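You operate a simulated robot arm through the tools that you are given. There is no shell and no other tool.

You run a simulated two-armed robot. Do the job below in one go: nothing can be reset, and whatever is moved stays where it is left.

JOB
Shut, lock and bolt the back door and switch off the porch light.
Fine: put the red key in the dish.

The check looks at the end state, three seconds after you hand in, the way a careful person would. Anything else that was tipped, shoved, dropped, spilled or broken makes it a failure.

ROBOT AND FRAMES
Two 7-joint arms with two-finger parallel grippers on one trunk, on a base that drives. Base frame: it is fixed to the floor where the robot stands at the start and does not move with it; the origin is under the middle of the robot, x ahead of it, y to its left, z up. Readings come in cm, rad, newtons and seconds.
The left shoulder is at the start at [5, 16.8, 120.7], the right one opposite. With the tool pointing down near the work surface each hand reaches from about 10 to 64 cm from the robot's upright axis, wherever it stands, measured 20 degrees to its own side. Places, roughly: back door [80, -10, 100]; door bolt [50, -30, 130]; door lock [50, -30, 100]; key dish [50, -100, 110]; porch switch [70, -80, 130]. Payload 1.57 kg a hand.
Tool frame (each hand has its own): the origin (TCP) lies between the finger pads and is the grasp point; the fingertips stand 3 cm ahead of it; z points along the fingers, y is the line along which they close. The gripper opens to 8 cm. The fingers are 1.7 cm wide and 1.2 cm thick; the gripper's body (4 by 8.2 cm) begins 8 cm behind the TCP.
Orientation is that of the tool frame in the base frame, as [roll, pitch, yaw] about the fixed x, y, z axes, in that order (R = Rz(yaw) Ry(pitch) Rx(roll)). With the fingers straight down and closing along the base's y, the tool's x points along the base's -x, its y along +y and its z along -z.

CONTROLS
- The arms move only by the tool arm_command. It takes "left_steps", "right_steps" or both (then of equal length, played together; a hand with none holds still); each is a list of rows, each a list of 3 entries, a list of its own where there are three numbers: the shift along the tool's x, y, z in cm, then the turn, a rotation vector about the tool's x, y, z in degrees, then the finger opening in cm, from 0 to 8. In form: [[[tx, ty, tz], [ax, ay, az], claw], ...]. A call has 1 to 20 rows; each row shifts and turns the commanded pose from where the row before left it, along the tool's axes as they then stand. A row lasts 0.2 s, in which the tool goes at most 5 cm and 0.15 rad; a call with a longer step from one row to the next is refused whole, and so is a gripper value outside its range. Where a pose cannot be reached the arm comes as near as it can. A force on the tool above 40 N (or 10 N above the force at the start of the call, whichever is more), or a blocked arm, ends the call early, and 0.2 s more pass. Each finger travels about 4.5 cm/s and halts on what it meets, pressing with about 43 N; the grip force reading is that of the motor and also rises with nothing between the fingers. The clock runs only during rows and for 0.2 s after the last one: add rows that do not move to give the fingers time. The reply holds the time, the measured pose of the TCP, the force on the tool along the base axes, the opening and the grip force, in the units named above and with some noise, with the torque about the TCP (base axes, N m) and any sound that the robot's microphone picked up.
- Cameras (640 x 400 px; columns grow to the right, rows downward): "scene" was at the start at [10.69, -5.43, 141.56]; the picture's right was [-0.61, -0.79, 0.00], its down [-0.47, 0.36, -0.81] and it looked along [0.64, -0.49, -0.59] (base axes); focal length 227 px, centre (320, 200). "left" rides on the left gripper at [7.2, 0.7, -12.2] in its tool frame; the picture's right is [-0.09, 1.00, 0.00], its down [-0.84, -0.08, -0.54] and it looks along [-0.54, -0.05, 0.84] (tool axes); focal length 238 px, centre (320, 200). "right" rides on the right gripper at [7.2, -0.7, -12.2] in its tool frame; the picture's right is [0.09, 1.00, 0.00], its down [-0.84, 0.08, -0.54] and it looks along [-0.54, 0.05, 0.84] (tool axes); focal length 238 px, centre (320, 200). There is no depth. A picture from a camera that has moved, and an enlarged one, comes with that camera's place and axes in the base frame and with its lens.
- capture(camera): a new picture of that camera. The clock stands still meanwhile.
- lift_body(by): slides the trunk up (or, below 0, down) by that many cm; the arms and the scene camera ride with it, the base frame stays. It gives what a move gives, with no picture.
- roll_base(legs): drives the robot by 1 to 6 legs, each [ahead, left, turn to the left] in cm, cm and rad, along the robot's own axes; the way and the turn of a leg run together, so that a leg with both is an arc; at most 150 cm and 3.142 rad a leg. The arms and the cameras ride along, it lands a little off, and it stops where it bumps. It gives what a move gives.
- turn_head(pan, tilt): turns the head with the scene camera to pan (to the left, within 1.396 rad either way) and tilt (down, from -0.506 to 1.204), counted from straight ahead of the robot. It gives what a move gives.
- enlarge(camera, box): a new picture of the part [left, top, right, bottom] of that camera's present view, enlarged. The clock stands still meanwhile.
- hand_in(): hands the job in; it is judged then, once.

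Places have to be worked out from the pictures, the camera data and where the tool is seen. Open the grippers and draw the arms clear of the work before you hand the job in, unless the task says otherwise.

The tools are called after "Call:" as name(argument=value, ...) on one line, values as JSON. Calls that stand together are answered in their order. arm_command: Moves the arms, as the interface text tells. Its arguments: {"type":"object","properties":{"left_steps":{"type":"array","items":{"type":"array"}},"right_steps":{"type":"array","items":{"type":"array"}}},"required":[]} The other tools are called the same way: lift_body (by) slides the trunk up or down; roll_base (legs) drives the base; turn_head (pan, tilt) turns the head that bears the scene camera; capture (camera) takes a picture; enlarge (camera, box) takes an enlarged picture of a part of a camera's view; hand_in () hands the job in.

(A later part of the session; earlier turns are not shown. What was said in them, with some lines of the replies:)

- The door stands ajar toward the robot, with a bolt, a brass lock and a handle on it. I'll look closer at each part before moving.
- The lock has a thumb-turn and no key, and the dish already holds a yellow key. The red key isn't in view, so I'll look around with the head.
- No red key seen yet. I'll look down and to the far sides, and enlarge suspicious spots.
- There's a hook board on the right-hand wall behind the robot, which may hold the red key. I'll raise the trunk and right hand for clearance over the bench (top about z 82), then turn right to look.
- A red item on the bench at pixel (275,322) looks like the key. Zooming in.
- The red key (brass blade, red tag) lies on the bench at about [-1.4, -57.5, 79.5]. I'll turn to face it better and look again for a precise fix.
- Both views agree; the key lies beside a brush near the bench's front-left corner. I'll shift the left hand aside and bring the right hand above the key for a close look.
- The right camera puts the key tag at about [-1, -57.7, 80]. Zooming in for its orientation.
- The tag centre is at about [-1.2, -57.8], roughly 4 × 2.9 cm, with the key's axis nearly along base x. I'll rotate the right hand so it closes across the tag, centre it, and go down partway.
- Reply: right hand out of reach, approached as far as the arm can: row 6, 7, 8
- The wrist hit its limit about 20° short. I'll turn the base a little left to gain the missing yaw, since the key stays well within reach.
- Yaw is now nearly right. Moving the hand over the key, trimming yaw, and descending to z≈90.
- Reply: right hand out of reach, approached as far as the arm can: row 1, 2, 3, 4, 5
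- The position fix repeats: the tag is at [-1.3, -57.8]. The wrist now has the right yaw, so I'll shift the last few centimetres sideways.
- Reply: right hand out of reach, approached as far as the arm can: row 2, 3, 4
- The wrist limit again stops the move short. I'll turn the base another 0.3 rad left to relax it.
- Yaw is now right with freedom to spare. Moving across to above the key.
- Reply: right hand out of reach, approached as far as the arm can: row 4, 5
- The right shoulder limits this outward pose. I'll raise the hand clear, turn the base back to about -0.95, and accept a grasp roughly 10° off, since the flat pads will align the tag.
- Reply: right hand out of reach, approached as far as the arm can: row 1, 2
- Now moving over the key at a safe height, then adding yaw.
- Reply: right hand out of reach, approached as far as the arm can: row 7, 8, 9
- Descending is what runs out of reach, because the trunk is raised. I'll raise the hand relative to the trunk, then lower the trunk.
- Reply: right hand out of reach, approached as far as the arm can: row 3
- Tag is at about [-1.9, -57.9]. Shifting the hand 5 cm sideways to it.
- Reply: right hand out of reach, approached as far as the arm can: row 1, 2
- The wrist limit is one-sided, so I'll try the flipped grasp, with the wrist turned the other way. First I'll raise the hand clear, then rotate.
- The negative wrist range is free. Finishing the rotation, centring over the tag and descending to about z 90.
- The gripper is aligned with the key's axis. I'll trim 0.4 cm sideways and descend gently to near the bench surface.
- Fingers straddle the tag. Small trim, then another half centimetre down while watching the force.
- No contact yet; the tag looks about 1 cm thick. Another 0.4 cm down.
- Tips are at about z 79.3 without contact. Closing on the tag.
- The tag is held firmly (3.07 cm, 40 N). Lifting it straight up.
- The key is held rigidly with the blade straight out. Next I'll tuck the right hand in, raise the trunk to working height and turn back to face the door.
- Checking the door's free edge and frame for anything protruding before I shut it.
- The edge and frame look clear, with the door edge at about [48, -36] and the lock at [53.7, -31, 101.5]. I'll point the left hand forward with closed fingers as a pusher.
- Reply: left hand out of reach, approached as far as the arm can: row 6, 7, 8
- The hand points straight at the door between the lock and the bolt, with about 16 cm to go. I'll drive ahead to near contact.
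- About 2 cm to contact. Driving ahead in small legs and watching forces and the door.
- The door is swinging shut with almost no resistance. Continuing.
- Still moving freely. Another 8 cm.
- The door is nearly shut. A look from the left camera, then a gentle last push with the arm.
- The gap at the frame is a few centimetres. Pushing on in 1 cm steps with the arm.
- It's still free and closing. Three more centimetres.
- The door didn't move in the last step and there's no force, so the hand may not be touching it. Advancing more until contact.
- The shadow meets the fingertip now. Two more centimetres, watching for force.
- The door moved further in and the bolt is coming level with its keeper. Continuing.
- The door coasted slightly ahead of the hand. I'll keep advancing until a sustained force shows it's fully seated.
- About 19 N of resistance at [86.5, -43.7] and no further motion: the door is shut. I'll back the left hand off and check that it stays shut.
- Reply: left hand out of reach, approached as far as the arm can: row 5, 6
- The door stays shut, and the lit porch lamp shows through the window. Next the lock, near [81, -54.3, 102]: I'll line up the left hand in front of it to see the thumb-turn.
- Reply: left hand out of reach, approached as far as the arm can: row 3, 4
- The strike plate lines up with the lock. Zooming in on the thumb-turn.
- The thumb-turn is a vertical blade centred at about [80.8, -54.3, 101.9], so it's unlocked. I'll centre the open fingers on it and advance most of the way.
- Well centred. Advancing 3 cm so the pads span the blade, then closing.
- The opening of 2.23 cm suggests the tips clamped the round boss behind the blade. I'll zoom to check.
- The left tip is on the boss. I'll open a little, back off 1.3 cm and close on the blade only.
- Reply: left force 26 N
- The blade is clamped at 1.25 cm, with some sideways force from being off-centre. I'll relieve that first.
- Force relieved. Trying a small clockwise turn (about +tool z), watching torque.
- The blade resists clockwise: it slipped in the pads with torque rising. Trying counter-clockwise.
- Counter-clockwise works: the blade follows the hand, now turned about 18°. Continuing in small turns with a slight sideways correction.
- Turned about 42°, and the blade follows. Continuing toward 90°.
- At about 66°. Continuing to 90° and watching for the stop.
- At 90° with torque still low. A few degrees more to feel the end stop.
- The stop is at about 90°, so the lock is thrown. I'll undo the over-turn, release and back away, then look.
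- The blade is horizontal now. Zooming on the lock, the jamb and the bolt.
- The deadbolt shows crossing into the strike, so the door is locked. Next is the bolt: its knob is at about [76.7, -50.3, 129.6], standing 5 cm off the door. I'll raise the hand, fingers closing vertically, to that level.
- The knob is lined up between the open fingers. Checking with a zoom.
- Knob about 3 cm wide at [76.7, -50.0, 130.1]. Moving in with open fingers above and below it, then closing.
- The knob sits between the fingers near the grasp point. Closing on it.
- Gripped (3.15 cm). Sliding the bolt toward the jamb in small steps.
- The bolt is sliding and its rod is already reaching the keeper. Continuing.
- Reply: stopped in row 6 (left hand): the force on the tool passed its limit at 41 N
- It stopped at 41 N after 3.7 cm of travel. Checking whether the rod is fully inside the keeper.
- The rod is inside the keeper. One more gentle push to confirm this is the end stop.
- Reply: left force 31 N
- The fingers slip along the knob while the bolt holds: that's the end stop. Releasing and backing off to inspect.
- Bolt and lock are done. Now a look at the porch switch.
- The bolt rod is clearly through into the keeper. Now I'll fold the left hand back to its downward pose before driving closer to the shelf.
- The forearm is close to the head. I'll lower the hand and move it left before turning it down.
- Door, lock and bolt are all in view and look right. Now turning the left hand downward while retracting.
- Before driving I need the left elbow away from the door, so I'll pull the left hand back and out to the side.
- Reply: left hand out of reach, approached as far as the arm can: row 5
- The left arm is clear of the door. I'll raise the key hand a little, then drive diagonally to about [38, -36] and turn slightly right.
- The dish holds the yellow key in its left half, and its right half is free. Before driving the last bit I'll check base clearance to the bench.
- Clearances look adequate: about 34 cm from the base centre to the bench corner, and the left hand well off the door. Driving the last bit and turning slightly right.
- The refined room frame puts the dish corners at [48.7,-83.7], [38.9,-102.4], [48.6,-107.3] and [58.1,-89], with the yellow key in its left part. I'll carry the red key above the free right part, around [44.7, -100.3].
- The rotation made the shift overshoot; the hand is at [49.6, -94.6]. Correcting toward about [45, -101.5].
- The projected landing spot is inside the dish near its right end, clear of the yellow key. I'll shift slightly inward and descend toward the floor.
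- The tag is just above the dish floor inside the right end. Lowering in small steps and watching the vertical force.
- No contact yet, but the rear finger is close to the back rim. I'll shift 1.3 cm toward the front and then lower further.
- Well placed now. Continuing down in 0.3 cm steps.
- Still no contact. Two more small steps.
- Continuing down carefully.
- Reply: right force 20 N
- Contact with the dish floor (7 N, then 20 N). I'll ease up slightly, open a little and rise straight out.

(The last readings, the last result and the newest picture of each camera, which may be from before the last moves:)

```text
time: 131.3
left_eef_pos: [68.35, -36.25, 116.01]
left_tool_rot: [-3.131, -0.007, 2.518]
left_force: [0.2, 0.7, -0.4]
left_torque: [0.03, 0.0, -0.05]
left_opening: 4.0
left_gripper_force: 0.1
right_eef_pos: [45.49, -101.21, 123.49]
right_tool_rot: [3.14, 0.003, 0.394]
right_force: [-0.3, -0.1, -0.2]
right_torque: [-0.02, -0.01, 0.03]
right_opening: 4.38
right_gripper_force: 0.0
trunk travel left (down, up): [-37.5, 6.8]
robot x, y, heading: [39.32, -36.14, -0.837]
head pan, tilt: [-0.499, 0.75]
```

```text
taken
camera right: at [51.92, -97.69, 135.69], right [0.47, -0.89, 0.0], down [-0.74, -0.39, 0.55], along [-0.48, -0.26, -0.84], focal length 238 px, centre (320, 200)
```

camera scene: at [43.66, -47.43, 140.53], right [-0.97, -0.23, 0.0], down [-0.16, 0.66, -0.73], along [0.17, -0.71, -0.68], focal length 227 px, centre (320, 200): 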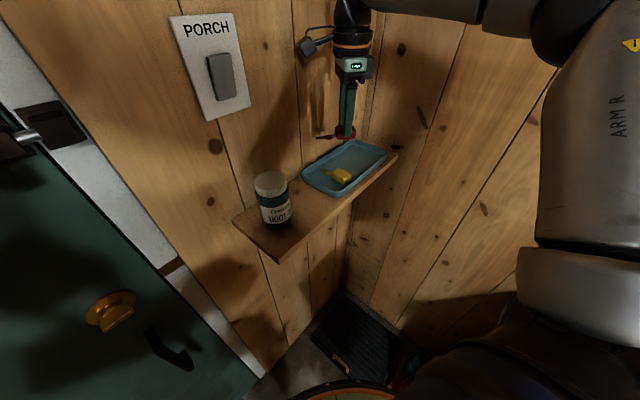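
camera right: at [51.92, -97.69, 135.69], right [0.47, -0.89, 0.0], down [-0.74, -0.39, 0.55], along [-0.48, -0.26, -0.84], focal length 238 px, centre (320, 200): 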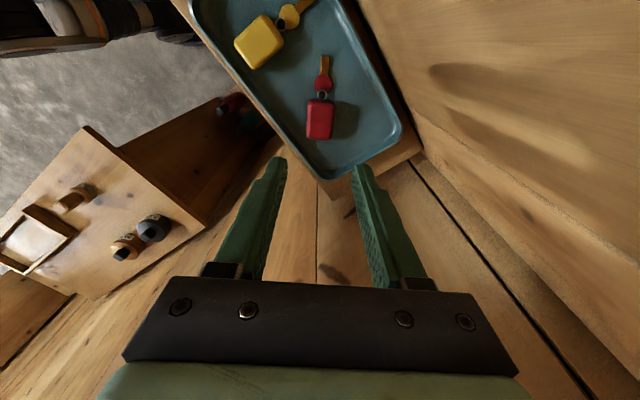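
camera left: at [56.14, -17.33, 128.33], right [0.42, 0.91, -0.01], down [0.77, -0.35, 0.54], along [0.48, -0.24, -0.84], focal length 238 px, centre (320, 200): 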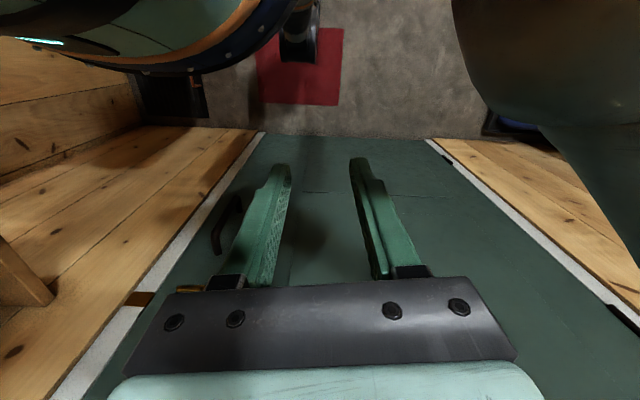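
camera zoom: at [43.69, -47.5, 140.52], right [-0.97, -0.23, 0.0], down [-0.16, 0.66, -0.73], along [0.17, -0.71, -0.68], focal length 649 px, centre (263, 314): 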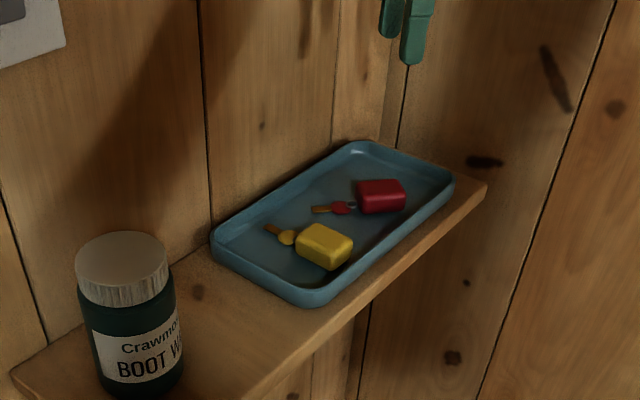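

The red key rests flat in the dish. Now the porch switch: a close look at the rocker.

Call:
enlarge(camera="scene", box=[160, 0, 270, 130])

```text
3.08 times, centred on (215, 65) of scene
camera zoom: at [43.69, -47.5, 140.52], right [-0.97, -0.23, 0.0], down [-0.16, 0.66, -0.73], along [0.17, -0.71, -0.68], focal length 699 px, centre (643, 615)
```

zoom: 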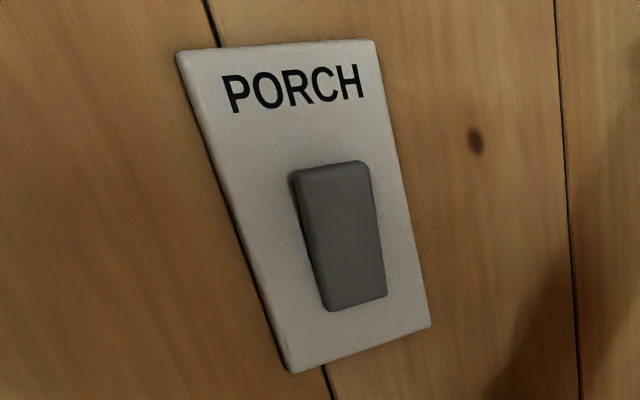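

Call:
enlarge(camera="scene", box=[195, 40, 245, 100])

```text
6.67 times, centred on (220, 70) of scene
camera zoom: at [43.69, -47.5, 140.52], right [-0.97, -0.23, 0.0], down [-0.16, 0.66, -0.73], along [0.17, -0.71, -0.68], focal length 1514 px, centre (987, 1067)
```

zoom: 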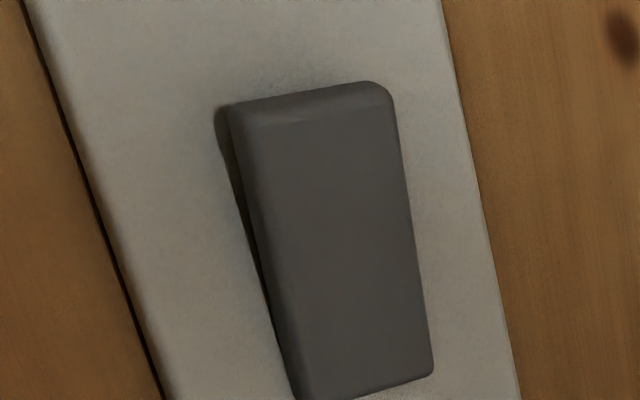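

The shadow gap shows the rocker's top half standing proud, so I'll press the top. The rocker centre is at about [64.1, -76.5, 131.9]. First I'll withdraw the right hand from over the dish and unwind its wrist.

Call:
arm_command(right_steps=[[[0.52, -3.9, 0], [0, 0, 0], 4], [[0.52, -3.9, 0], [0, 0, 0], 3], [[0.52, -3.9, 0], [0, 0, 0], 2], [[0.52, -3.9, 0], [0, 0, 0], 1], [[0.52, -3.9, 0], [0, 0, 0], 0], [[0, 0, 0], [0, 0, -8.1], 0], [[0, 0, 0], [0, 0, -8.1], 0], [[0, 0, 0], [0, 0, -8.1], 0], [[0, 0, 0], [0, 0, -8.1], 0], [[0, 0, 0], [0, 0, -8.1], 0], [[0, 0, 0], [0, 0, -8.1], 0], [[0, 0, 0], [0, 0, -8.1], 0], [[0, 0, 0], [0, 0, -8.1], 0]])

Call:
arm_command(right_steps=[[[0, 0, 0], [0, 0, -8.1], 0], [[0, 0, 0], [0, 0, -8.1], 0], [[0, 0, 0], [0, 0, -8.1], 0], [[0, 0, 0], [0, 0, -8.1], 0], [[0, 0, 0], [0, 0, -8.1], 0], [[0, 0, 0], [0, 0, -8.1], 0], [[0, 0, 0], [0, 0, -8.1], 0], [[0, 0, 0], [0, 0, -8.1], 0], [[0, 0, 0], [0, 0, 0], 0]])

Call:
capture(camera="scene")

```text
time: 134.2
left_eef_pos: [68.33, -36.03, 115.95]
left_tool_rot: [-3.128, -0.008, 2.518]
left_force: [-0.2, 0.6, -0.4]
left_torque: [0.02, 0.0, 0.01]
left_opening: 4.01
left_gripper_force: 0.0
right_eef_pos: [40.62, -82.24, 123.47]
right_tool_rot: [-3.14, 0.005, 1.524]
right_force: [-0.2, 0.4, -0.1]
right_torque: [-0.02, -0.05, 0.0]
right_opening: 0.01
right_gripper_force: 21.5
trunk travel left (down, up): [-37.5, 6.8]
robot x, y, heading: [39.26, -36.72, -0.841]
head pan, tilt: [-0.499, 0.75]
```

```text
time: 136.2
left_eef_pos: [68.35, -36.13, 116.03]
left_tool_rot: [-3.128, -0.01, 2.518]
left_force: [-0.6, 0.4, -0.4]
left_torque: [0.03, 0.01, 0.02]
left_opening: 4.01
left_gripper_force: 0.0
right_eef_pos: [40.52, -82.18, 123.34]
right_tool_rot: [-3.136, 0.002, 2.658]
right_force: [0.3, 0.3, 0.3]
right_torque: [-0.02, 0.02, -0.04]
right_opening: 0.0
right_gripper_force: 21.1
trunk travel left (down, up): [-37.5, 6.8]
robot x, y, heading: [39.53, -36.56, -0.841]
head pan, tilt: [-0.499, 0.75]
```

```text
taken
camera scene: at [43.7, -47.48, 140.52], right [-0.97, -0.23, 0.0], down [-0.16, 0.66, -0.73], along [0.17, -0.71, -0.68], focal length 227 px, centre (320, 200)
```

scene: 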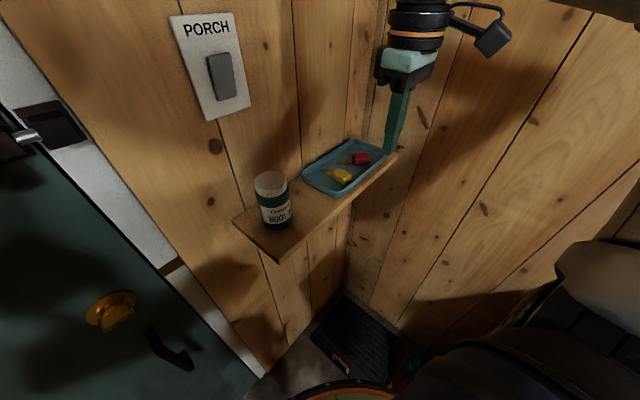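

Dish and keys are undisturbed. Moving the right hand up and left in front of the switch, then turning it to point at the wall.

Call:
arm_command(right_steps=[[[0.3, 3.2, -2], [0, 0, 0], 0], [[0.3, 3.2, -2], [0, 0, 0], 0], [[0.3, 3.2, -2], [0, 0, 0], 0], [[0.3, 3.2, -2], [0, 0, 0], 0], [[0.3, 3.1, -2], [0, 0, 0], 0], [[0, 0, 0], [0, -8.2, 0], 0], [[0, 0, 0], [0, -8.2, 0], 0], [[0, 0, 0], [0, -8.2, 0], 0], [[0, 0, 0], [0, -8.2, 0], 0], [[0, 0, 0], [0, -8.2, 0], 0], [[0, 0, 0], [0, -8.2, 0], 0], [[0, 0, 0], [0, -8.2, 0], 0], [[0, 0, 0], [0, -8.2, 0], 0], [[0, 0, 0], [0, -8.2, 0], 0], [[0, 0, 0], [0, -8.2, 0], 0], [[0, 0, 0], [0, -8, 0], 0], [[0, 0, 0], [0, 0, 0], 0]])

Call:
capture(camera="scene")

Call:
capture(camera="right")

```text
time: 139.8
left_eef_pos: [68.33, -36.1, 116.0]
left_tool_rot: [-3.129, -0.008, 2.519]
left_force: [-0.1, -0.6, 0.0]
left_torque: [0.01, -0.03, -0.01]
left_opening: 4.0
left_gripper_force: 0.1
right_eef_pos: [48.15, -68.49, 141.77]
right_tool_rot: [-1.293, 1.566, -1.78]
right_force: [-0.2, 0.1, 0.2]
right_torque: [-0.01, -0.02, -0.03]
right_opening: 0.0
right_gripper_force: 21.2
right hand out of reach, approached as far as the arm can: row 14, 15, 16
trunk travel left (down, up): [-37.5, 6.8]
robot x, y, heading: [39.18, -36.29, -0.836]
head pan, tilt: [-0.499, 0.75]
```

```text
taken
camera scene: at [43.69, -47.49, 140.52], right [-0.97, -0.23, 0.0], down [-0.16, 0.66, -0.73], along [0.17, -0.71, -0.68], focal length 227 px, centre (320, 200)
```

scene: 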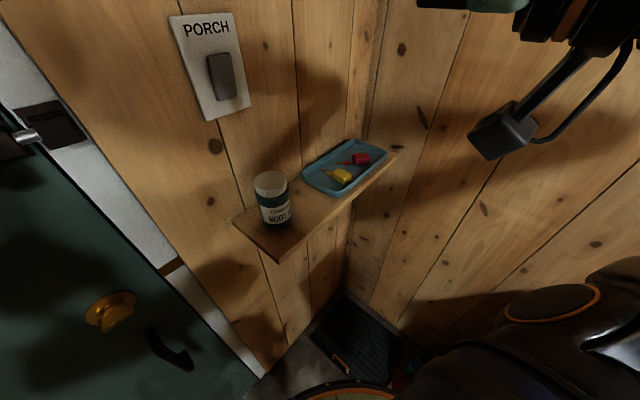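

```text
taken
camera right: at [36.97, -63.33, 134.67], right [0.47, 0.88, -0.1], down [-0.44, 0.33, 0.84], along [0.77, -0.35, 0.54], focal length 238 px, centre (320, 200)
```

right: 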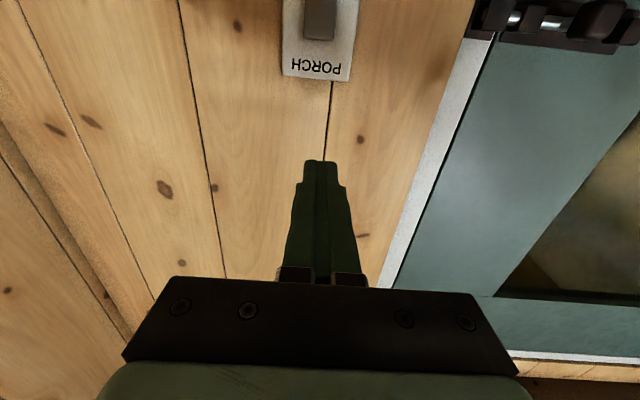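

The hand points at the wall, laterally aligned with the switch but too high at z 141.8. Lowering it to the rocker's top half.

Call:
arm_command(right_steps=[[[3, 0, 0], [0, 0, 0], 0], [[3, 0, 0], [0, 0, 0], 0], [[2.4, 0, 0], [0, 0, 0], 0], [[0, 0, 2], [0, 0, 0], 0], [[0, 0, 2], [0, 0, 0], 0], [[0, 0, 0], [0, 0, 0], 0]])

Call:
capture(camera="right")

Call:
capture(camera="scene")

```text
time: 141.2
left_eef_pos: [68.22, -36.19, 115.99]
left_tool_rot: [-3.129, -0.009, 2.519]
left_force: [-0.2, 0.7, -0.8]
left_torque: [-0.01, 0.02, -0.01]
left_opening: 4.01
left_gripper_force: 0.0
right_eef_pos: [53.55, -71.55, 141.33]
right_tool_rot: [-1.378, 1.566, -1.865]
right_force: [-0.5, 0.1, -0.6]
right_torque: [0.03, 0.03, -0.01]
right_opening: 0.02
right_gripper_force: 21.1
right hand out of reach, approached as far as the arm can: row 1, 2, 3
trunk travel left (down, up): [-37.5, 6.8]
robot x, y, heading: [39.57, -36.3, -0.84]
head pan, tilt: [-0.499, 0.75]
```

```text
taken
camera right: at [42.33, -66.35, 134.19], right [0.47, 0.88, -0.1], down [-0.44, 0.33, 0.84], along [0.77, -0.35, 0.54], focal length 238 px, centre (320, 200)
```

right: 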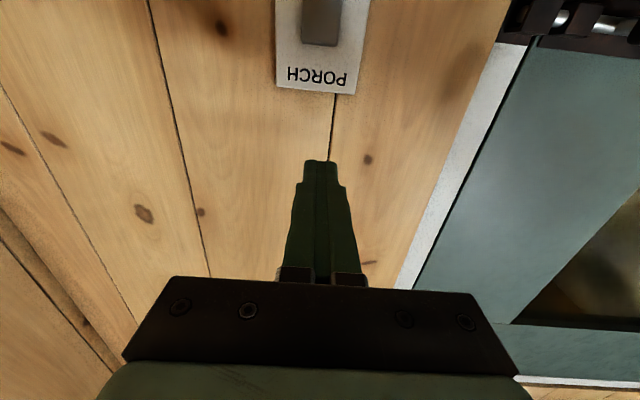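

```text
taken
camera scene: at [43.68, -47.48, 140.52], right [-0.97, -0.23, 0.0], down [-0.16, 0.66, -0.73], along [0.17, -0.71, -0.68], focal length 227 px, centre (320, 200)
```

scene: 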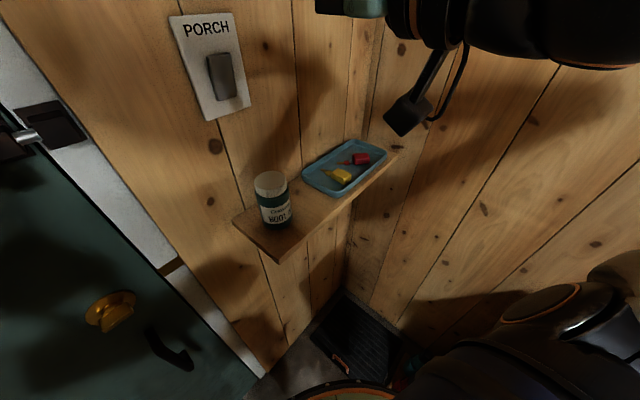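

The arm can't lower there in this configuration, so I'll lower the trunk by 8 cm instead, which brings the fingertip to z≈133.3.

Call:
lift_body(by=-8)

Call:
capture(camera="right")

Call:
capture(camera="scene")

```text
time: 142.3
left_eef_pos: [68.26, -36.15, 107.98]
left_tool_rot: [-3.129, -0.009, 2.519]
left_force: [-0.5, -0.6, 0.2]
left_torque: [0.01, 0.01, -0.01]
left_opening: 3.99
left_gripper_force: 0.0
right_eef_pos: [53.37, -71.5, 133.36]
right_tool_rot: [-1.339, 1.565, -1.826]
right_force: [-0.6, -0.2, -0.2]
right_torque: [-0.01, 0.0, -0.02]
right_opening: 0.0
right_gripper_force: 20.9
trunk travel left (down, up): [-29.5, 14.8]
robot x, y, heading: [39.39, -36.38, -0.837]
head pan, tilt: [-0.499, 0.75]
```

```text
taken
camera right: at [42.32, -66.33, 126.2], right [0.47, 0.88, -0.1], down [-0.44, 0.33, 0.84], along [0.77, -0.35, 0.54], focal length 238 px, centre (320, 200)
```

right: 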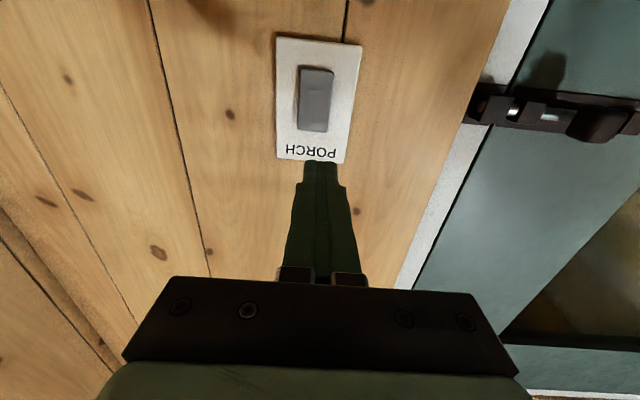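

```text
taken
camera scene: at [43.69, -47.48, 132.53], right [-0.97, -0.23, 0.0], down [-0.16, 0.66, -0.73], along [0.17, -0.71, -0.68], focal length 227 px, centre (320, 200)
```

scene: 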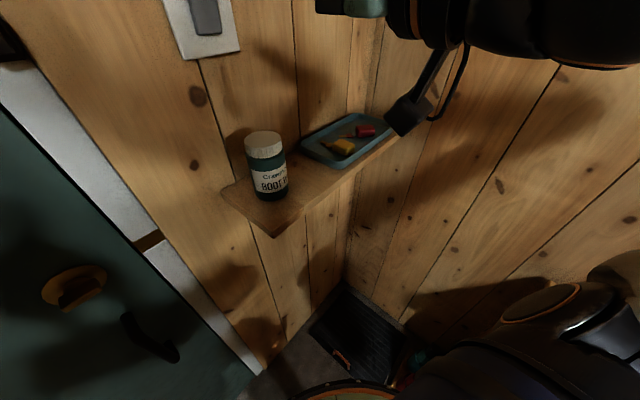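

The finger lines up with the rocker's top edge. I'll lower 1.2 cm more, shift slightly and approach.

Call:
lift_body(by=-1.2)

Call:
arm_command(right_steps=[[[0, -0.35, 2], [0, 0, 0], 0], [[0, 0, 2], [0, 0, 0], 0], [[0, 0, 2], [0, 0, 0], 0], [[0, 0, 0], [0, 0, 0], 0]])

Call:
capture(camera="right")

Call:
turn_head(pan=-0.1, tilt=0.3)

Call:
capture(camera="scene")

```text
time: 142.9
left_eef_pos: [68.25, -36.18, 106.76]
left_tool_rot: [-3.131, -0.01, 2.516]
left_force: [-0.8, -0.6, 0.7]
left_torque: [-0.02, 0.01, -0.01]
left_opening: 3.99
left_gripper_force: 0.1
right_eef_pos: [53.53, -71.49, 132.17]
right_tool_rot: [-1.348, 1.566, -1.833]
right_force: [0.1, -0.3, 0.7]
right_torque: [0.0, 0.0, -0.01]
right_opening: 0.02
right_gripper_force: 21.6
trunk travel left (down, up): [-28.3, 16.0]
robot x, y, heading: [39.51, -36.49, -0.84]
head pan, tilt: [-0.499, 0.75]
```

```text
time: 143.9
left_eef_pos: [68.34, -36.1, 106.81]
left_tool_rot: [-3.131, -0.009, 2.517]
left_force: [-0.5, -0.3, 0.0]
left_torque: [0.01, -0.01, 0.0]
left_opening: 4.01
left_gripper_force: 0.2
right_eef_pos: [58.67, -74.78, 132.25]
right_tool_rot: [-1.289, 1.565, -1.775]
right_force: [0.2, -0.1, -0.2]
right_torque: [0.0, -0.03, 0.02]
right_opening: 0.02
right_gripper_force: 21.3
trunk travel left (down, up): [-28.3, 16.0]
robot x, y, heading: [39.47, -36.38, -0.833]
head pan, tilt: [-0.499, 0.75]
```

```text
taken
camera right: at [47.49, -69.64, 125.02], right [0.47, 0.88, -0.1], down [-0.44, 0.33, 0.84], along [0.77, -0.35, 0.54], focal length 238 px, centre (320, 200)
```

right: 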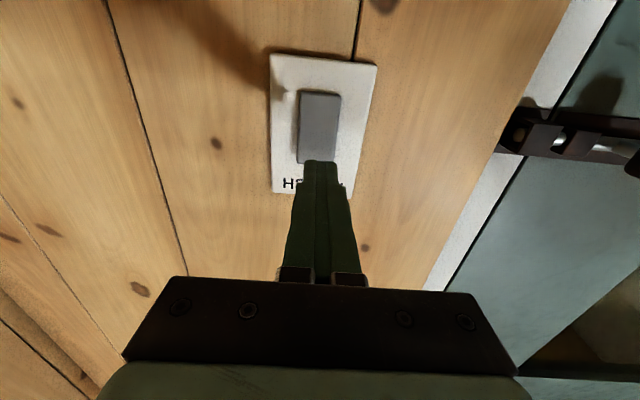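

```text
time: 144.8
left_eef_pos: [68.37, -36.25, 106.77]
left_tool_rot: [-3.13, -0.01, 2.52]
left_force: [-0.3, 0.4, -0.4]
left_torque: [0.03, -0.02, -0.03]
left_opening: 3.99
left_gripper_force: 0.0
right_eef_pos: [58.75, -74.86, 132.34]
right_tool_rot: [-1.375, 1.567, -1.861]
right_force: [-0.8, -1.1, -0.4]
right_torque: [0.03, 0.0, -0.03]
right_opening: 0.0
right_gripper_force: 21.3
trunk travel left (down, up): [-28.3, 16.0]
robot x, y, heading: [39.42, -36.12, -0.836]
head pan, tilt: [-0.099, 0.3]
```

```text
taken
camera scene: at [47.3, -46.95, 135.35], right [-0.81, -0.59, 0.0], down [-0.18, 0.24, -0.96], along [0.57, -0.77, -0.3], focal length 227 px, centre (320, 200)
```

scene: 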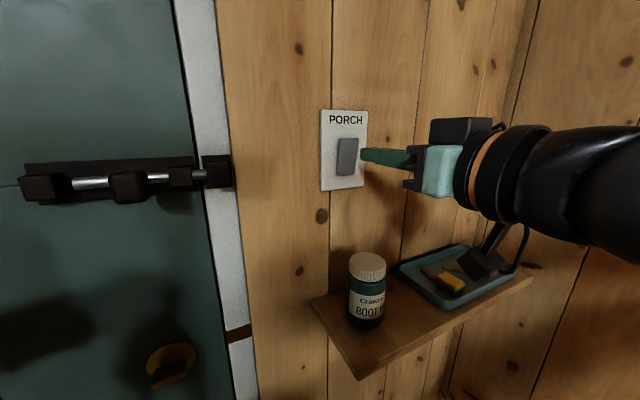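

Good alignment; I'll drop 0.4 cm and press forward slowly, watching force and sound.

Call:
lift_body(by=-0.4)

Call:
arm_command(right_steps=[[[0, 0, 1], [0, 0, 0], 0], [[0, 0, 0.8], [0, 0, 0], 0], [[0, 0, 0], [0, 0, 0], 0]])

Call:
capture(camera="right")

Call:
enlarge(camera="scene", box=[300, 90, 440, 210])

```text
time: 145.3
left_eef_pos: [68.35, -36.17, 106.4]
left_tool_rot: [-3.131, -0.01, 2.519]
left_force: [-0.3, -0.8, 0.7]
left_torque: [0.03, -0.02, -0.02]
left_opening: 3.99
left_gripper_force: 0.0
right_eef_pos: [58.66, -74.83, 131.98]
right_tool_rot: [-1.339, 1.565, -1.828]
right_force: [-0.2, 0.1, 0.5]
right_torque: [0.01, -0.01, -0.02]
right_opening: 0.01
right_gripper_force: 21.4
trunk travel left (down, up): [-27.9, 16.4]
robot x, y, heading: [39.46, -36.26, -0.837]
head pan, tilt: [-0.099, 0.3]
```

```text
time: 146.2
left_eef_pos: [68.27, -36.14, 106.32]
left_tool_rot: [-3.129, -0.01, 2.517]
left_force: [0.2, 0.2, -0.2]
left_torque: [-0.01, 0.02, -0.02]
left_opening: 4.02
left_gripper_force: 0.1
right_eef_pos: [60.15, -75.62, 131.92]
right_tool_rot: [-1.295, 1.566, -1.781]
right_force: [-0.2, -0.8, 0.1]
right_torque: [-0.02, -0.01, 0.04]
right_opening: 0.0
right_gripper_force: 21.2
trunk travel left (down, up): [-27.9, 16.4]
robot x, y, heading: [39.28, -36.23, -0.835]
head pan, tilt: [-0.099, 0.3]
```

```text
taken
camera right: at [49.02, -70.45, 124.58], right [0.47, 0.88, -0.1], down [-0.44, 0.33, 0.84], along [0.77, -0.35, 0.54], focal length 238 px, centre (320, 200)
```

right: 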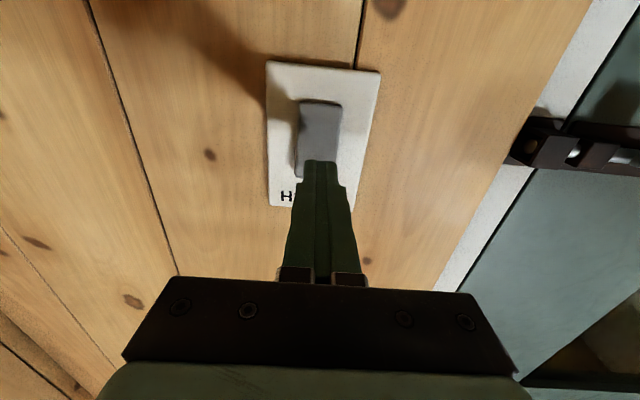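

```text
3.33 times, centred on (370, 150) of scene
camera zoom: at [47.3, -46.95, 134.96], right [-0.81, -0.59, 0.0], down [-0.18, 0.24, -0.96], along [0.57, -0.77, -0.3], focal length 757 px, centre (153, 367)
```

zoom: 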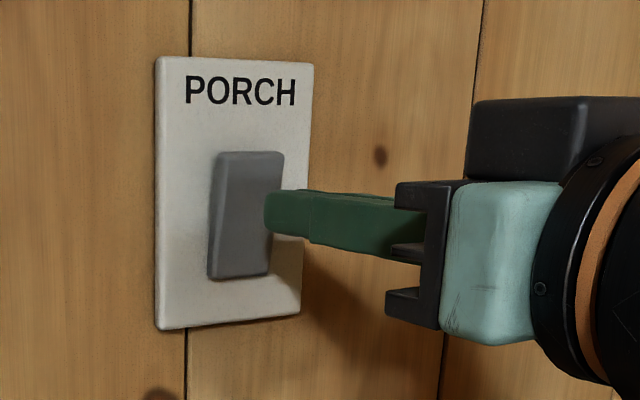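

The side view shows the fingertip nearer the rocker's middle than its top. Raising 1 cm to press clearly on the upper half.

Call:
lift_body(by=1.0)

Call:
arm_command(right_steps=[[[0, 0.3, 0.5], [0, 0, 0], 0], [[0, 0, 0.4], [0, 0, 0], 0], [[0, 0, 0], [0, 0, 0], 0]])

Call:
enlarge(camera="scene", box=[300, 90, 440, 210])

```text
time: 146.7
left_eef_pos: [68.25, -36.12, 107.5]
left_tool_rot: [-3.13, -0.009, 2.519]
left_force: [-0.2, 0.6, 0.2]
left_torque: [-0.01, 0.0, 0.0]
left_opening: 4.01
left_gripper_force: 0.0
right_eef_pos: [60.19, -75.65, 132.69]
right_tool_rot: [-1.427, 1.566, -1.917]
right_force: [-0.1, 0.0, -0.8]
right_torque: [0.0, -0.03, -0.03]
right_opening: 0.0
right_gripper_force: 21.5
trunk travel left (down, up): [-28.9, 15.4]
robot x, y, heading: [39.61, -36.47, -0.835]
head pan, tilt: [-0.099, 0.3]
```

```text
time: 147.5
left_eef_pos: [68.33, -36.19, 107.36]
left_tool_rot: [-3.128, -0.009, 2.518]
left_force: [-0.8, 0.2, -1.1]
left_torque: [0.0, 0.0, 0.02]
left_opening: 4.02
left_gripper_force: 0.1
right_eef_pos: [61.14, -75.88, 132.66]
right_tool_rot: [-1.37, 1.566, -1.856]
right_force: [0.3, 0.5, -0.9]
right_torque: [-0.01, -0.02, -0.01]
right_opening: 0.01
right_gripper_force: 21.0
trunk travel left (down, up): [-28.9, 15.4]
robot x, y, heading: [39.36, -36.31, -0.838]
head pan, tilt: [-0.099, 0.3]
```

```text
3.33 times, centred on (370, 150) of scene
camera zoom: at [47.3, -46.95, 135.96], right [-0.81, -0.59, 0.0], down [-0.18, 0.24, -0.96], along [0.57, -0.77, -0.3], focal length 757 px, centre (153, 367)
```

zoom: 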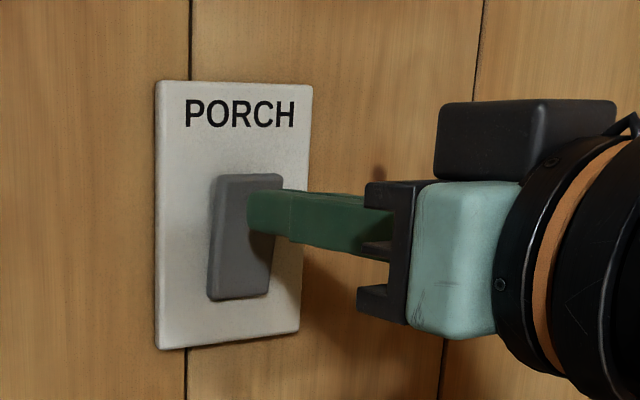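

The fingertip is just before the rocker's upper half. Pressing in small steps.

Call:
arm_command(right_steps=[[[0, 0, 0.4], [0, 0, 0], 0], [[0, 0, 0.3], [0, 0, 0], 0], [[0, 0, 0], [0, 0, 0], 0]])

Call:
arm_command(right_steps=[[[0, 0, 0.3], [0, 0, 0], 0], [[0, 0, 0.3], [0, 0, 0], 0], [[0, 0, 0], [0, 0, 0], 0]])

Call:
enlarge(camera="scene", box=[300, 90, 440, 210])

```text
time: 148.3
left_eef_pos: [68.3, -36.2, 107.34]
left_tool_rot: [-3.129, -0.009, 2.519]
left_force: [-1.1, -0.8, 0.5]
left_torque: [-0.03, 0.01, 0.0]
left_opening: 4.01
left_gripper_force: 0.0
right_eef_pos: [61.82, -76.1, 132.82]
right_tool_rot: [-1.378, 1.566, -1.864]
right_force: [0.0, 0.3, 0.2]
right_torque: [-0.01, -0.01, 0.05]
right_opening: 0.0
right_gripper_force: 21.5
trunk travel left (down, up): [-28.9, 15.4]
robot x, y, heading: [39.33, -36.24, -0.834]
head pan, tilt: [-0.099, 0.3]
```

```text
time: 149.1
left_eef_pos: [68.42, -36.23, 107.35]
left_tool_rot: [-3.13, -0.009, 2.519]
left_force: [0.0, 0.0, 0.1]
left_torque: [0.0, -0.03, -0.01]
left_opening: 4.01
left_gripper_force: 0.0
right_eef_pos: [62.35, -76.26, 132.8]
right_tool_rot: [-1.357, 1.566, -1.843]
right_force: [0.1, 0.0, 0.2]
right_torque: [-0.04, 0.0, 0.01]
right_opening: 0.0
right_gripper_force: 21.5
trunk travel left (down, up): [-28.9, 15.4]
robot x, y, heading: [39.25, -36.61, -0.841]
head pan, tilt: [-0.099, 0.3]
```

```text
3.33 times, centred on (370, 150) of scene
camera zoom: at [47.3, -46.95, 135.96], right [-0.81, -0.59, 0.0], down [-0.18, 0.24, -0.96], along [0.57, -0.77, -0.3], focal length 757 px, centre (153, 367)
```

zoom: 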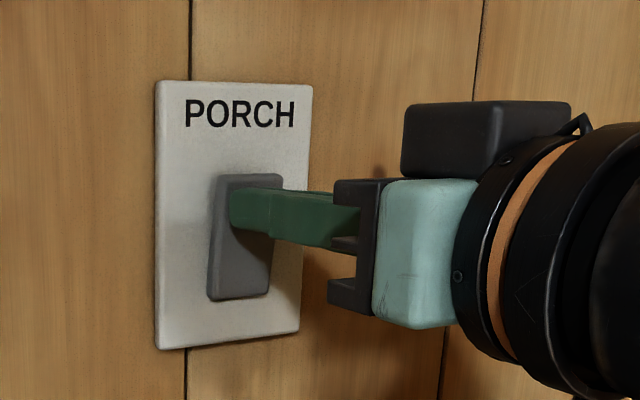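

Still no contact. Continuing.

Call:
arm_command(right_steps=[[[0, -0.2, 0.3], [0, 0, 0], 0], [[0, 0, 0.2], [0, 0, 0], 0], [[0, 0, 0], [0, 0, 0], 0]])

Call:
arm_command(right_steps=[[[0, 0, 0.3], [0, 0, 0], 0], [[0, 0, 0.2], [0, 0, 0], 0], [[0, 0, 0], [0, 0, 0], 0]])

Call:
enlarge(camera="scene", box=[300, 90, 440, 210])

Call:
capture(camera="right")

```text
time: 149.9
left_eef_pos: [68.36, -36.11, 107.41]
left_tool_rot: [-3.129, -0.008, 2.519]
left_force: [-0.3, -0.6, 0.4]
left_torque: [0.02, 0.02, -0.02]
left_opening: 3.98
left_gripper_force: 0.1
right_eef_pos: [62.69, -76.64, 132.71]
right_tool_rot: [-1.377, 1.565, -1.863]
right_force: [-0.3, 1.2, 0.7]
right_torque: [0.01, 0.0, 0.03]
right_opening: 0.0
right_gripper_force: 20.9
trunk travel left (down, up): [-28.9, 15.4]
robot x, y, heading: [38.85, -36.32, -0.839]
head pan, tilt: [-0.099, 0.3]
```

```text
time: 150.7
left_eef_pos: [68.19, -35.97, 107.45]
left_tool_rot: [-3.131, -0.005, 2.516]
left_force: [-0.2, -0.4, 0.6]
left_torque: [0.02, -0.02, 0.01]
left_opening: 4.0
left_gripper_force: 0.2
right_eef_pos: [62.95, -76.89, 132.86]
right_tool_rot: [-1.256, 1.566, -1.743]
right_force: [-7.1, 3.6, -1.0]
right_torque: [0.04, 0.1, 0.02]
right_opening: 0.01
right_gripper_force: 21.3
trunk travel left (down, up): [-28.9, 15.4]
robot x, y, heading: [39.38, -36.2, -0.837]
head pan, tilt: [-0.099, 0.3]
heard: click
```

```text
3.33 times, centred on (370, 150) of scene
camera zoom: at [47.18, -46.9, 135.97], right [-0.81, -0.59, 0.0], down [-0.17, 0.24, -0.96], along [0.57, -0.77, -0.29], focal length 757 px, centre (153, 367)
```

zoom: 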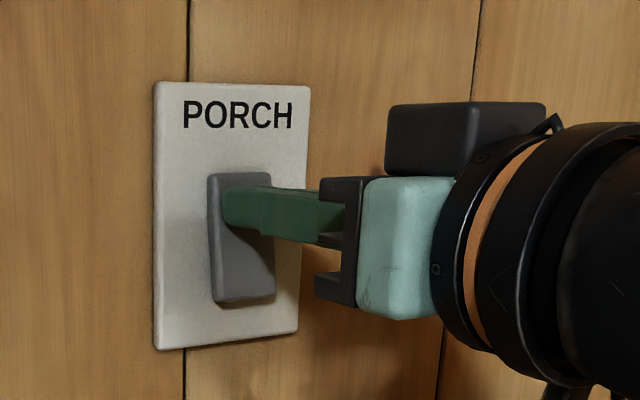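

```text
taken
camera right: at [51.81, -71.82, 125.58], right [0.47, 0.88, -0.1], down [-0.44, 0.33, 0.84], along [0.77, -0.35, 0.54], focal length 238 px, centre (320, 200)
```

right: 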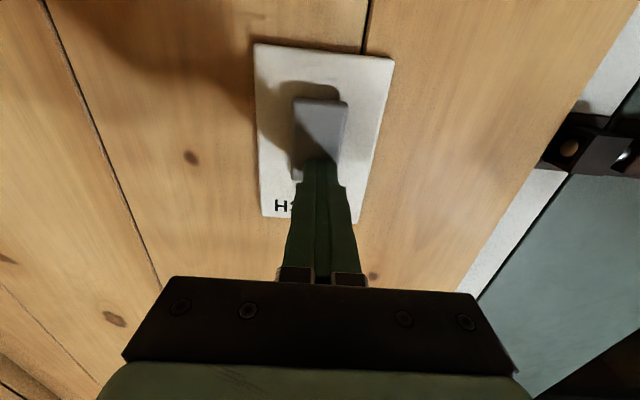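

A click was heard and the rocker has flipped. I'll back the finger off and check the lamp through the window.

Call:
arm_command(right_steps=[[[0, 0, -2], [0, 0, 0], 0], [[0, 0, -3], [0, 0, 0], 0], [[0, 0, -3], [0, 0, 0], 0], [[0, 0, 0], [0, 0, 0], 0]])

Call:
enlarge(camera="scene", box=[290, 80, 430, 220])

Call:
turn_head(pan=0.5, tilt=0.0)

Call:
capture(camera="scene")

```text
time: 151.7
left_eef_pos: [68.37, -36.1, 107.35]
left_tool_rot: [-3.129, -0.009, 2.52]
left_force: [0.3, 0.2, -1.0]
left_torque: [0.0, 0.0, -0.03]
left_opening: 4.01
left_gripper_force: 0.1
right_eef_pos: [55.82, -73.23, 132.87]
right_tool_rot: [-1.536, 1.566, -2.021]
right_force: [-0.4, -0.7, -0.7]
right_torque: [0.02, -0.02, 0.01]
right_opening: 0.0
right_gripper_force: 21.3
trunk travel left (down, up): [-28.9, 15.4]
robot x, y, heading: [39.48, -35.99, -0.837]
head pan, tilt: [-0.099, 0.3]
```

```text
2.86 times, centred on (360, 150) of scene
camera zoom: at [47.33, -46.95, 135.95], right [-0.81, -0.59, 0.0], down [-0.18, 0.24, -0.96], along [0.57, -0.77, -0.3], focal length 649 px, centre (206, 343)
```

zoom: 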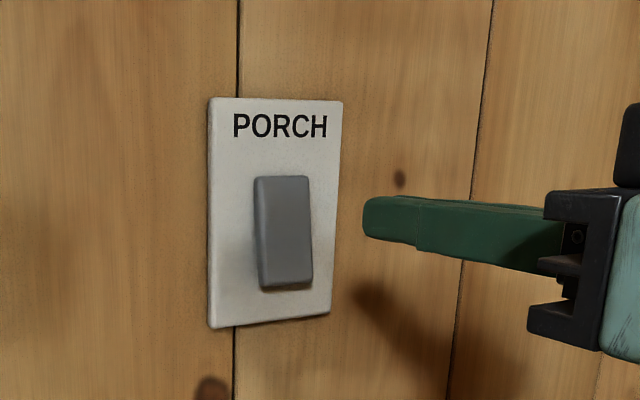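

```text
time: 152.7
left_eef_pos: [68.39, -36.22, 107.47]
left_tool_rot: [-3.13, -0.008, 2.519]
left_force: [-0.1, 0.7, 1.0]
left_torque: [0.02, 0.01, -0.01]
left_opening: 3.99
left_gripper_force: 0.1
right_eef_pos: [55.92, -73.26, 132.97]
right_tool_rot: [-1.39, 1.565, -1.875]
right_force: [-0.7, 0.5, -0.2]
right_torque: [0.02, 0.03, 0.01]
right_opening: 0.0
right_gripper_force: 21.2
trunk travel left (down, up): [-28.9, 15.4]
robot x, y, heading: [39.32, -36.62, -0.838]
head pan, tilt: [0.499, 0.0]
```

```text
taken
camera scene: at [50.26, -42.42, 138.73], right [-0.33, -0.94, 0.0], down [0.0, 0.0, -1.0], along [0.94, -0.33, 0.0], focal length 227 px, centre (320, 200)
```

scene: 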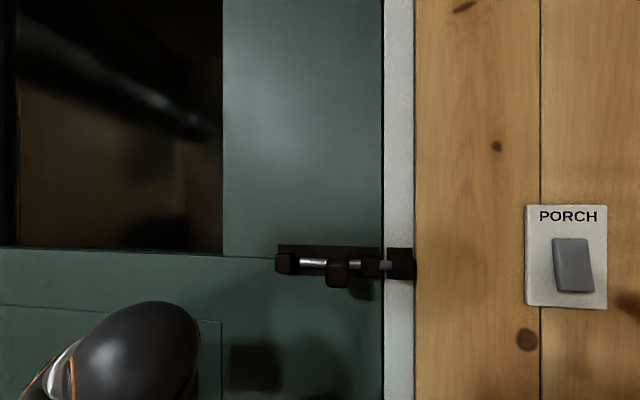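

The bolt rod visibly bridges into the keeper and the door is flush. Looking further left through the window for the lamp.

Call:
turn_head(pan=0.95, tilt=-0.25)

Call:
capture(camera="scene")

```text
time: 153.6
left_eef_pos: [68.28, -36.25, 107.4]
left_tool_rot: [-3.129, -0.01, 2.519]
left_force: [0.1, 0.7, 0.3]
left_torque: [-0.02, 0.02, 0.0]
left_opening: 3.99
left_gripper_force: 0.0
right_eef_pos: [55.82, -73.19, 132.77]
right_tool_rot: [-1.38, 1.566, -1.867]
right_force: [0.1, -0.7, -0.1]
right_torque: [-0.01, -0.01, -0.01]
right_opening: 0.0
right_gripper_force: 21.0
trunk travel left (down, up): [-28.9, 15.4]
robot x, y, heading: [39.23, -36.19, -0.838]
head pan, tilt: [0.949, -0.25]
```

```text
taken
camera scene: at [49.83, -38.52, 140.87], right [0.11, -0.99, 0.0], down [0.25, 0.03, -0.97], along [0.96, 0.11, 0.25], focal length 227 px, centre (320, 200)
```

scene: 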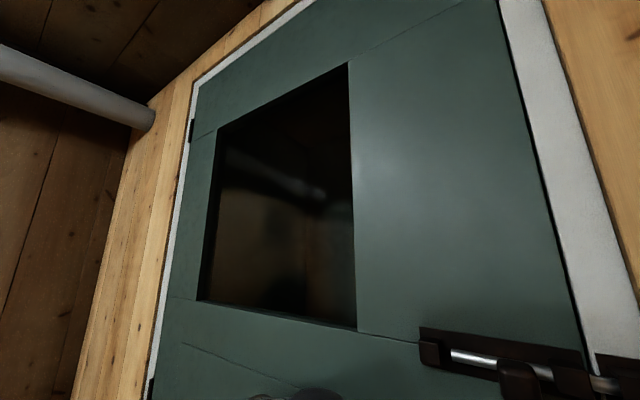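

The window is dark now: the lamp is off. I'll withdraw the right hand, then back the robot away to the middle of the room.

Call:
arm_command(right_steps=[[[0, 0, -2.5], [0, 0, 0], 0], [[0, 0, -2.5], [0, 0, 0], 0], [[0, 0, 0], [0, 0, 0], 2], [[0, 0, 0], [0, 0, 0], 4], [[0, 0, 0], [0, 0, 0], 6]])

Call:
roll_base(legs=[[-30, 0, 0]])

Call:
turn_head(pan=0.35, tilt=0.3)

Call:
capture(camera="scene")

```text
time: 154.8
left_eef_pos: [68.36, -36.19, 107.36]
left_tool_rot: [-3.129, -0.011, 2.518]
left_force: [0.2, -1.1, 1.0]
left_torque: [0.03, -0.01, -0.01]
left_opening: 4.0
left_gripper_force: 0.1
right_eef_pos: [51.59, -70.63, 132.86]
right_tool_rot: [-1.369, 1.563, -1.854]
right_force: [0.0, 0.1, 0.1]
right_torque: [-0.01, 0.01, -0.02]
right_opening: 5.98
right_gripper_force: 0.0
trunk travel left (down, up): [-28.9, 15.4]
robot x, y, heading: [39.41, -36.38, -0.845]
head pan, tilt: [0.949, -0.25]
```

```text
time: 156.9
left_eef_pos: [48.43, -14.03, 107.44]
left_tool_rot: [-3.13, -0.006, 2.52]
left_force: [0.5, 0.6, -0.5]
left_torque: [-0.01, -0.01, 0.01]
left_opening: 4.0
left_gripper_force: 0.0
right_eef_pos: [31.6, -48.58, 132.87]
right_tool_rot: [-1.324, 1.565, -1.81]
right_force: [-0.2, 0.7, 0.5]
right_torque: [0.02, 0.04, 0.01]
right_opening: 6.0
right_gripper_force: 0.1
trunk travel left (down, up): [-28.9, 15.4]
robot x, y, heading: [19.5, -14.4, -0.835]
head pan, tilt: [0.949, -0.25]
```

```text
time: 157.9
left_eef_pos: [48.5, -14.07, 107.38]
left_tool_rot: [-3.13, -0.008, 2.52]
left_force: [-0.2, 0.7, 0.3]
left_torque: [0.01, 0.01, 0.01]
left_opening: 4.0
left_gripper_force: 0.1
right_eef_pos: [31.62, -48.56, 132.75]
right_tool_rot: [-1.4, 1.565, -1.886]
right_force: [0.5, -0.4, 0.4]
right_torque: [0.01, 0.02, 0.0]
right_opening: 5.99
right_gripper_force: 0.1
trunk travel left (down, up): [-28.9, 15.4]
robot x, y, heading: [19.55, -14.14, -0.834]
head pan, tilt: [0.351, 0.3]
```

```text
taken
camera scene: at [30.14, -21.73, 135.97], right [-0.46, -0.89, 0.0], down [-0.26, 0.14, -0.96], along [0.85, -0.44, -0.29], focal length 227 px, centre (320, 200)
```

scene: 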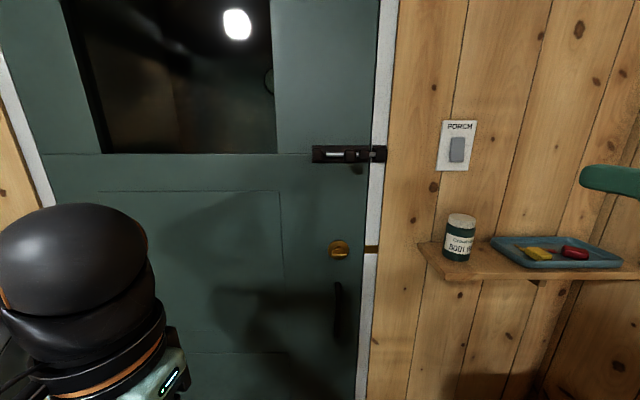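

The yellow porch lamp that was beside the window edge is gone; the white spot looks like an indoor reflection. Zooming to confirm.

Call:
enlarge(camera="scene", box=[180, 0, 300, 160])

Call:
enlarge(camera="scene", box=[300, 100, 640, 300])

```text
2.50 times, centred on (240, 80) of scene
camera zoom: at [30.14, -21.73, 135.97], right [-0.46, -0.89, 0.0], down [-0.26, 0.14, -0.96], along [0.85, -0.44, -0.29], focal length 568 px, centre (520, 500)
```

zoom: 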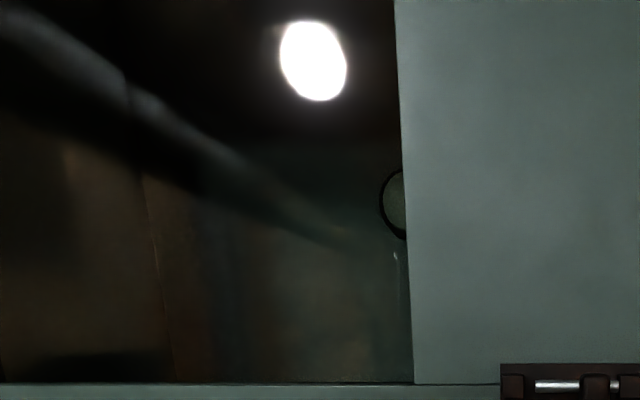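

```text
1.88 times, centred on (470, 200) of scene
camera zoom: at [30.14, -21.73, 135.97], right [-0.46, -0.89, 0.0], down [-0.26, 0.14, -0.96], along [0.85, -0.44, -0.29], focal length 428 px, centre (38, 200)
```

zoom: 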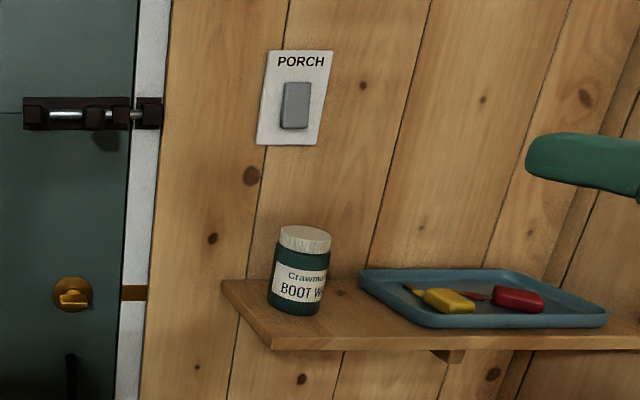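

The porch lamp globe is dark, the lock's blade is horizontal, the bolt is in its keeper and both keys lie in the dish. I'll open both grippers fully and take a last look at the bench.

Call:
arm_command(left_steps=[[[0, 0, 0], [0, 0, 0], 6], [[0, 0, 0], [0, 0, 0], 8], [[0, 0, 0], [0, 0, 0], 8]], right_steps=[[[0, 0, 0], [0, 0, 0], 7], [[0, 0, 0], [0, 0, 0], 8], [[0, 0, 0], [0, 0, 0], 8]])

Call:
turn_head(pan=-0.8, tilt=0.75)

Call:
capture(camera="scene")

```text
time: 158.7
left_eef_pos: [48.48, -14.01, 107.39]
left_tool_rot: [-3.129, -0.01, 2.521]
left_force: [-0.1, 0.3, 0.1]
left_torque: [-0.02, 0.02, 0.04]
left_opening: 8.02
left_gripper_force: 0.0
right_eef_pos: [31.67, -48.52, 132.93]
right_tool_rot: [-1.411, 1.564, -1.896]
right_force: [-0.7, -0.8, 0.2]
right_torque: [0.0, -0.04, 0.0]
right_opening: 7.98
right_gripper_force: 0.1
trunk travel left (down, up): [-28.9, 15.4]
robot x, y, heading: [19.49, -14.52, -0.835]
head pan, tilt: [0.351, 0.3]
```

```text
time: 160.0
left_eef_pos: [48.39, -14.02, 107.26]
left_tool_rot: [-3.131, -0.009, 2.52]
left_force: [0.3, -0.8, 0.6]
left_torque: [0.0, -0.02, 0.0]
left_opening: 8.02
left_gripper_force: 0.1
right_eef_pos: [31.64, -48.52, 132.7]
right_tool_rot: [-1.409, 1.566, -1.892]
right_force: [0.5, 0.0, -0.1]
right_torque: [-0.01, 0.01, -0.03]
right_opening: 8.02
right_gripper_force: 0.0
trunk travel left (down, up): [-28.9, 15.4]
robot x, y, heading: [19.33, -14.33, -0.833]
head pan, tilt: [-0.799, 0.75]
```

```text
taken
camera scene: at [21.35, -25.66, 131.92], right [-1.0, 0.06, 0.0], down [0.04, 0.68, -0.73], along [-0.05, -0.73, -0.68], focal length 227 px, centre (320, 200)
```

scene: 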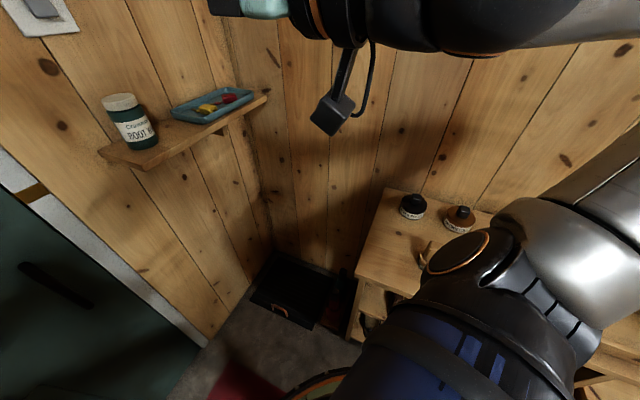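

Everything is in place: the bench items are upright, the shelf and jar are undisturbed, and both arms are clear. Handing in.

Call:
hand_in()

```text
The job is handed in.
```

The job is done and handed in. I don't have the check's verdict.

- **Door:** it is shut and flush with the frame.
- **Lock:** the thumb-turn is turned a full 90° to its stop, and the deadbolt shows crossing into the strike.
- **Bolt:** the rod is pushed to its end stop and sits inside the keeper.
- **Porch light:** the switch clicked over, and the lamp outside the window is dark.
- **Red key:** it was on the bench and now lies flat in the dish beside the yellow key.

In the last pictures the boot-wax jar and the jars I could see on the bench were upright and in place. The arm partly hid the bench. Both grippers are open and clear of the work.
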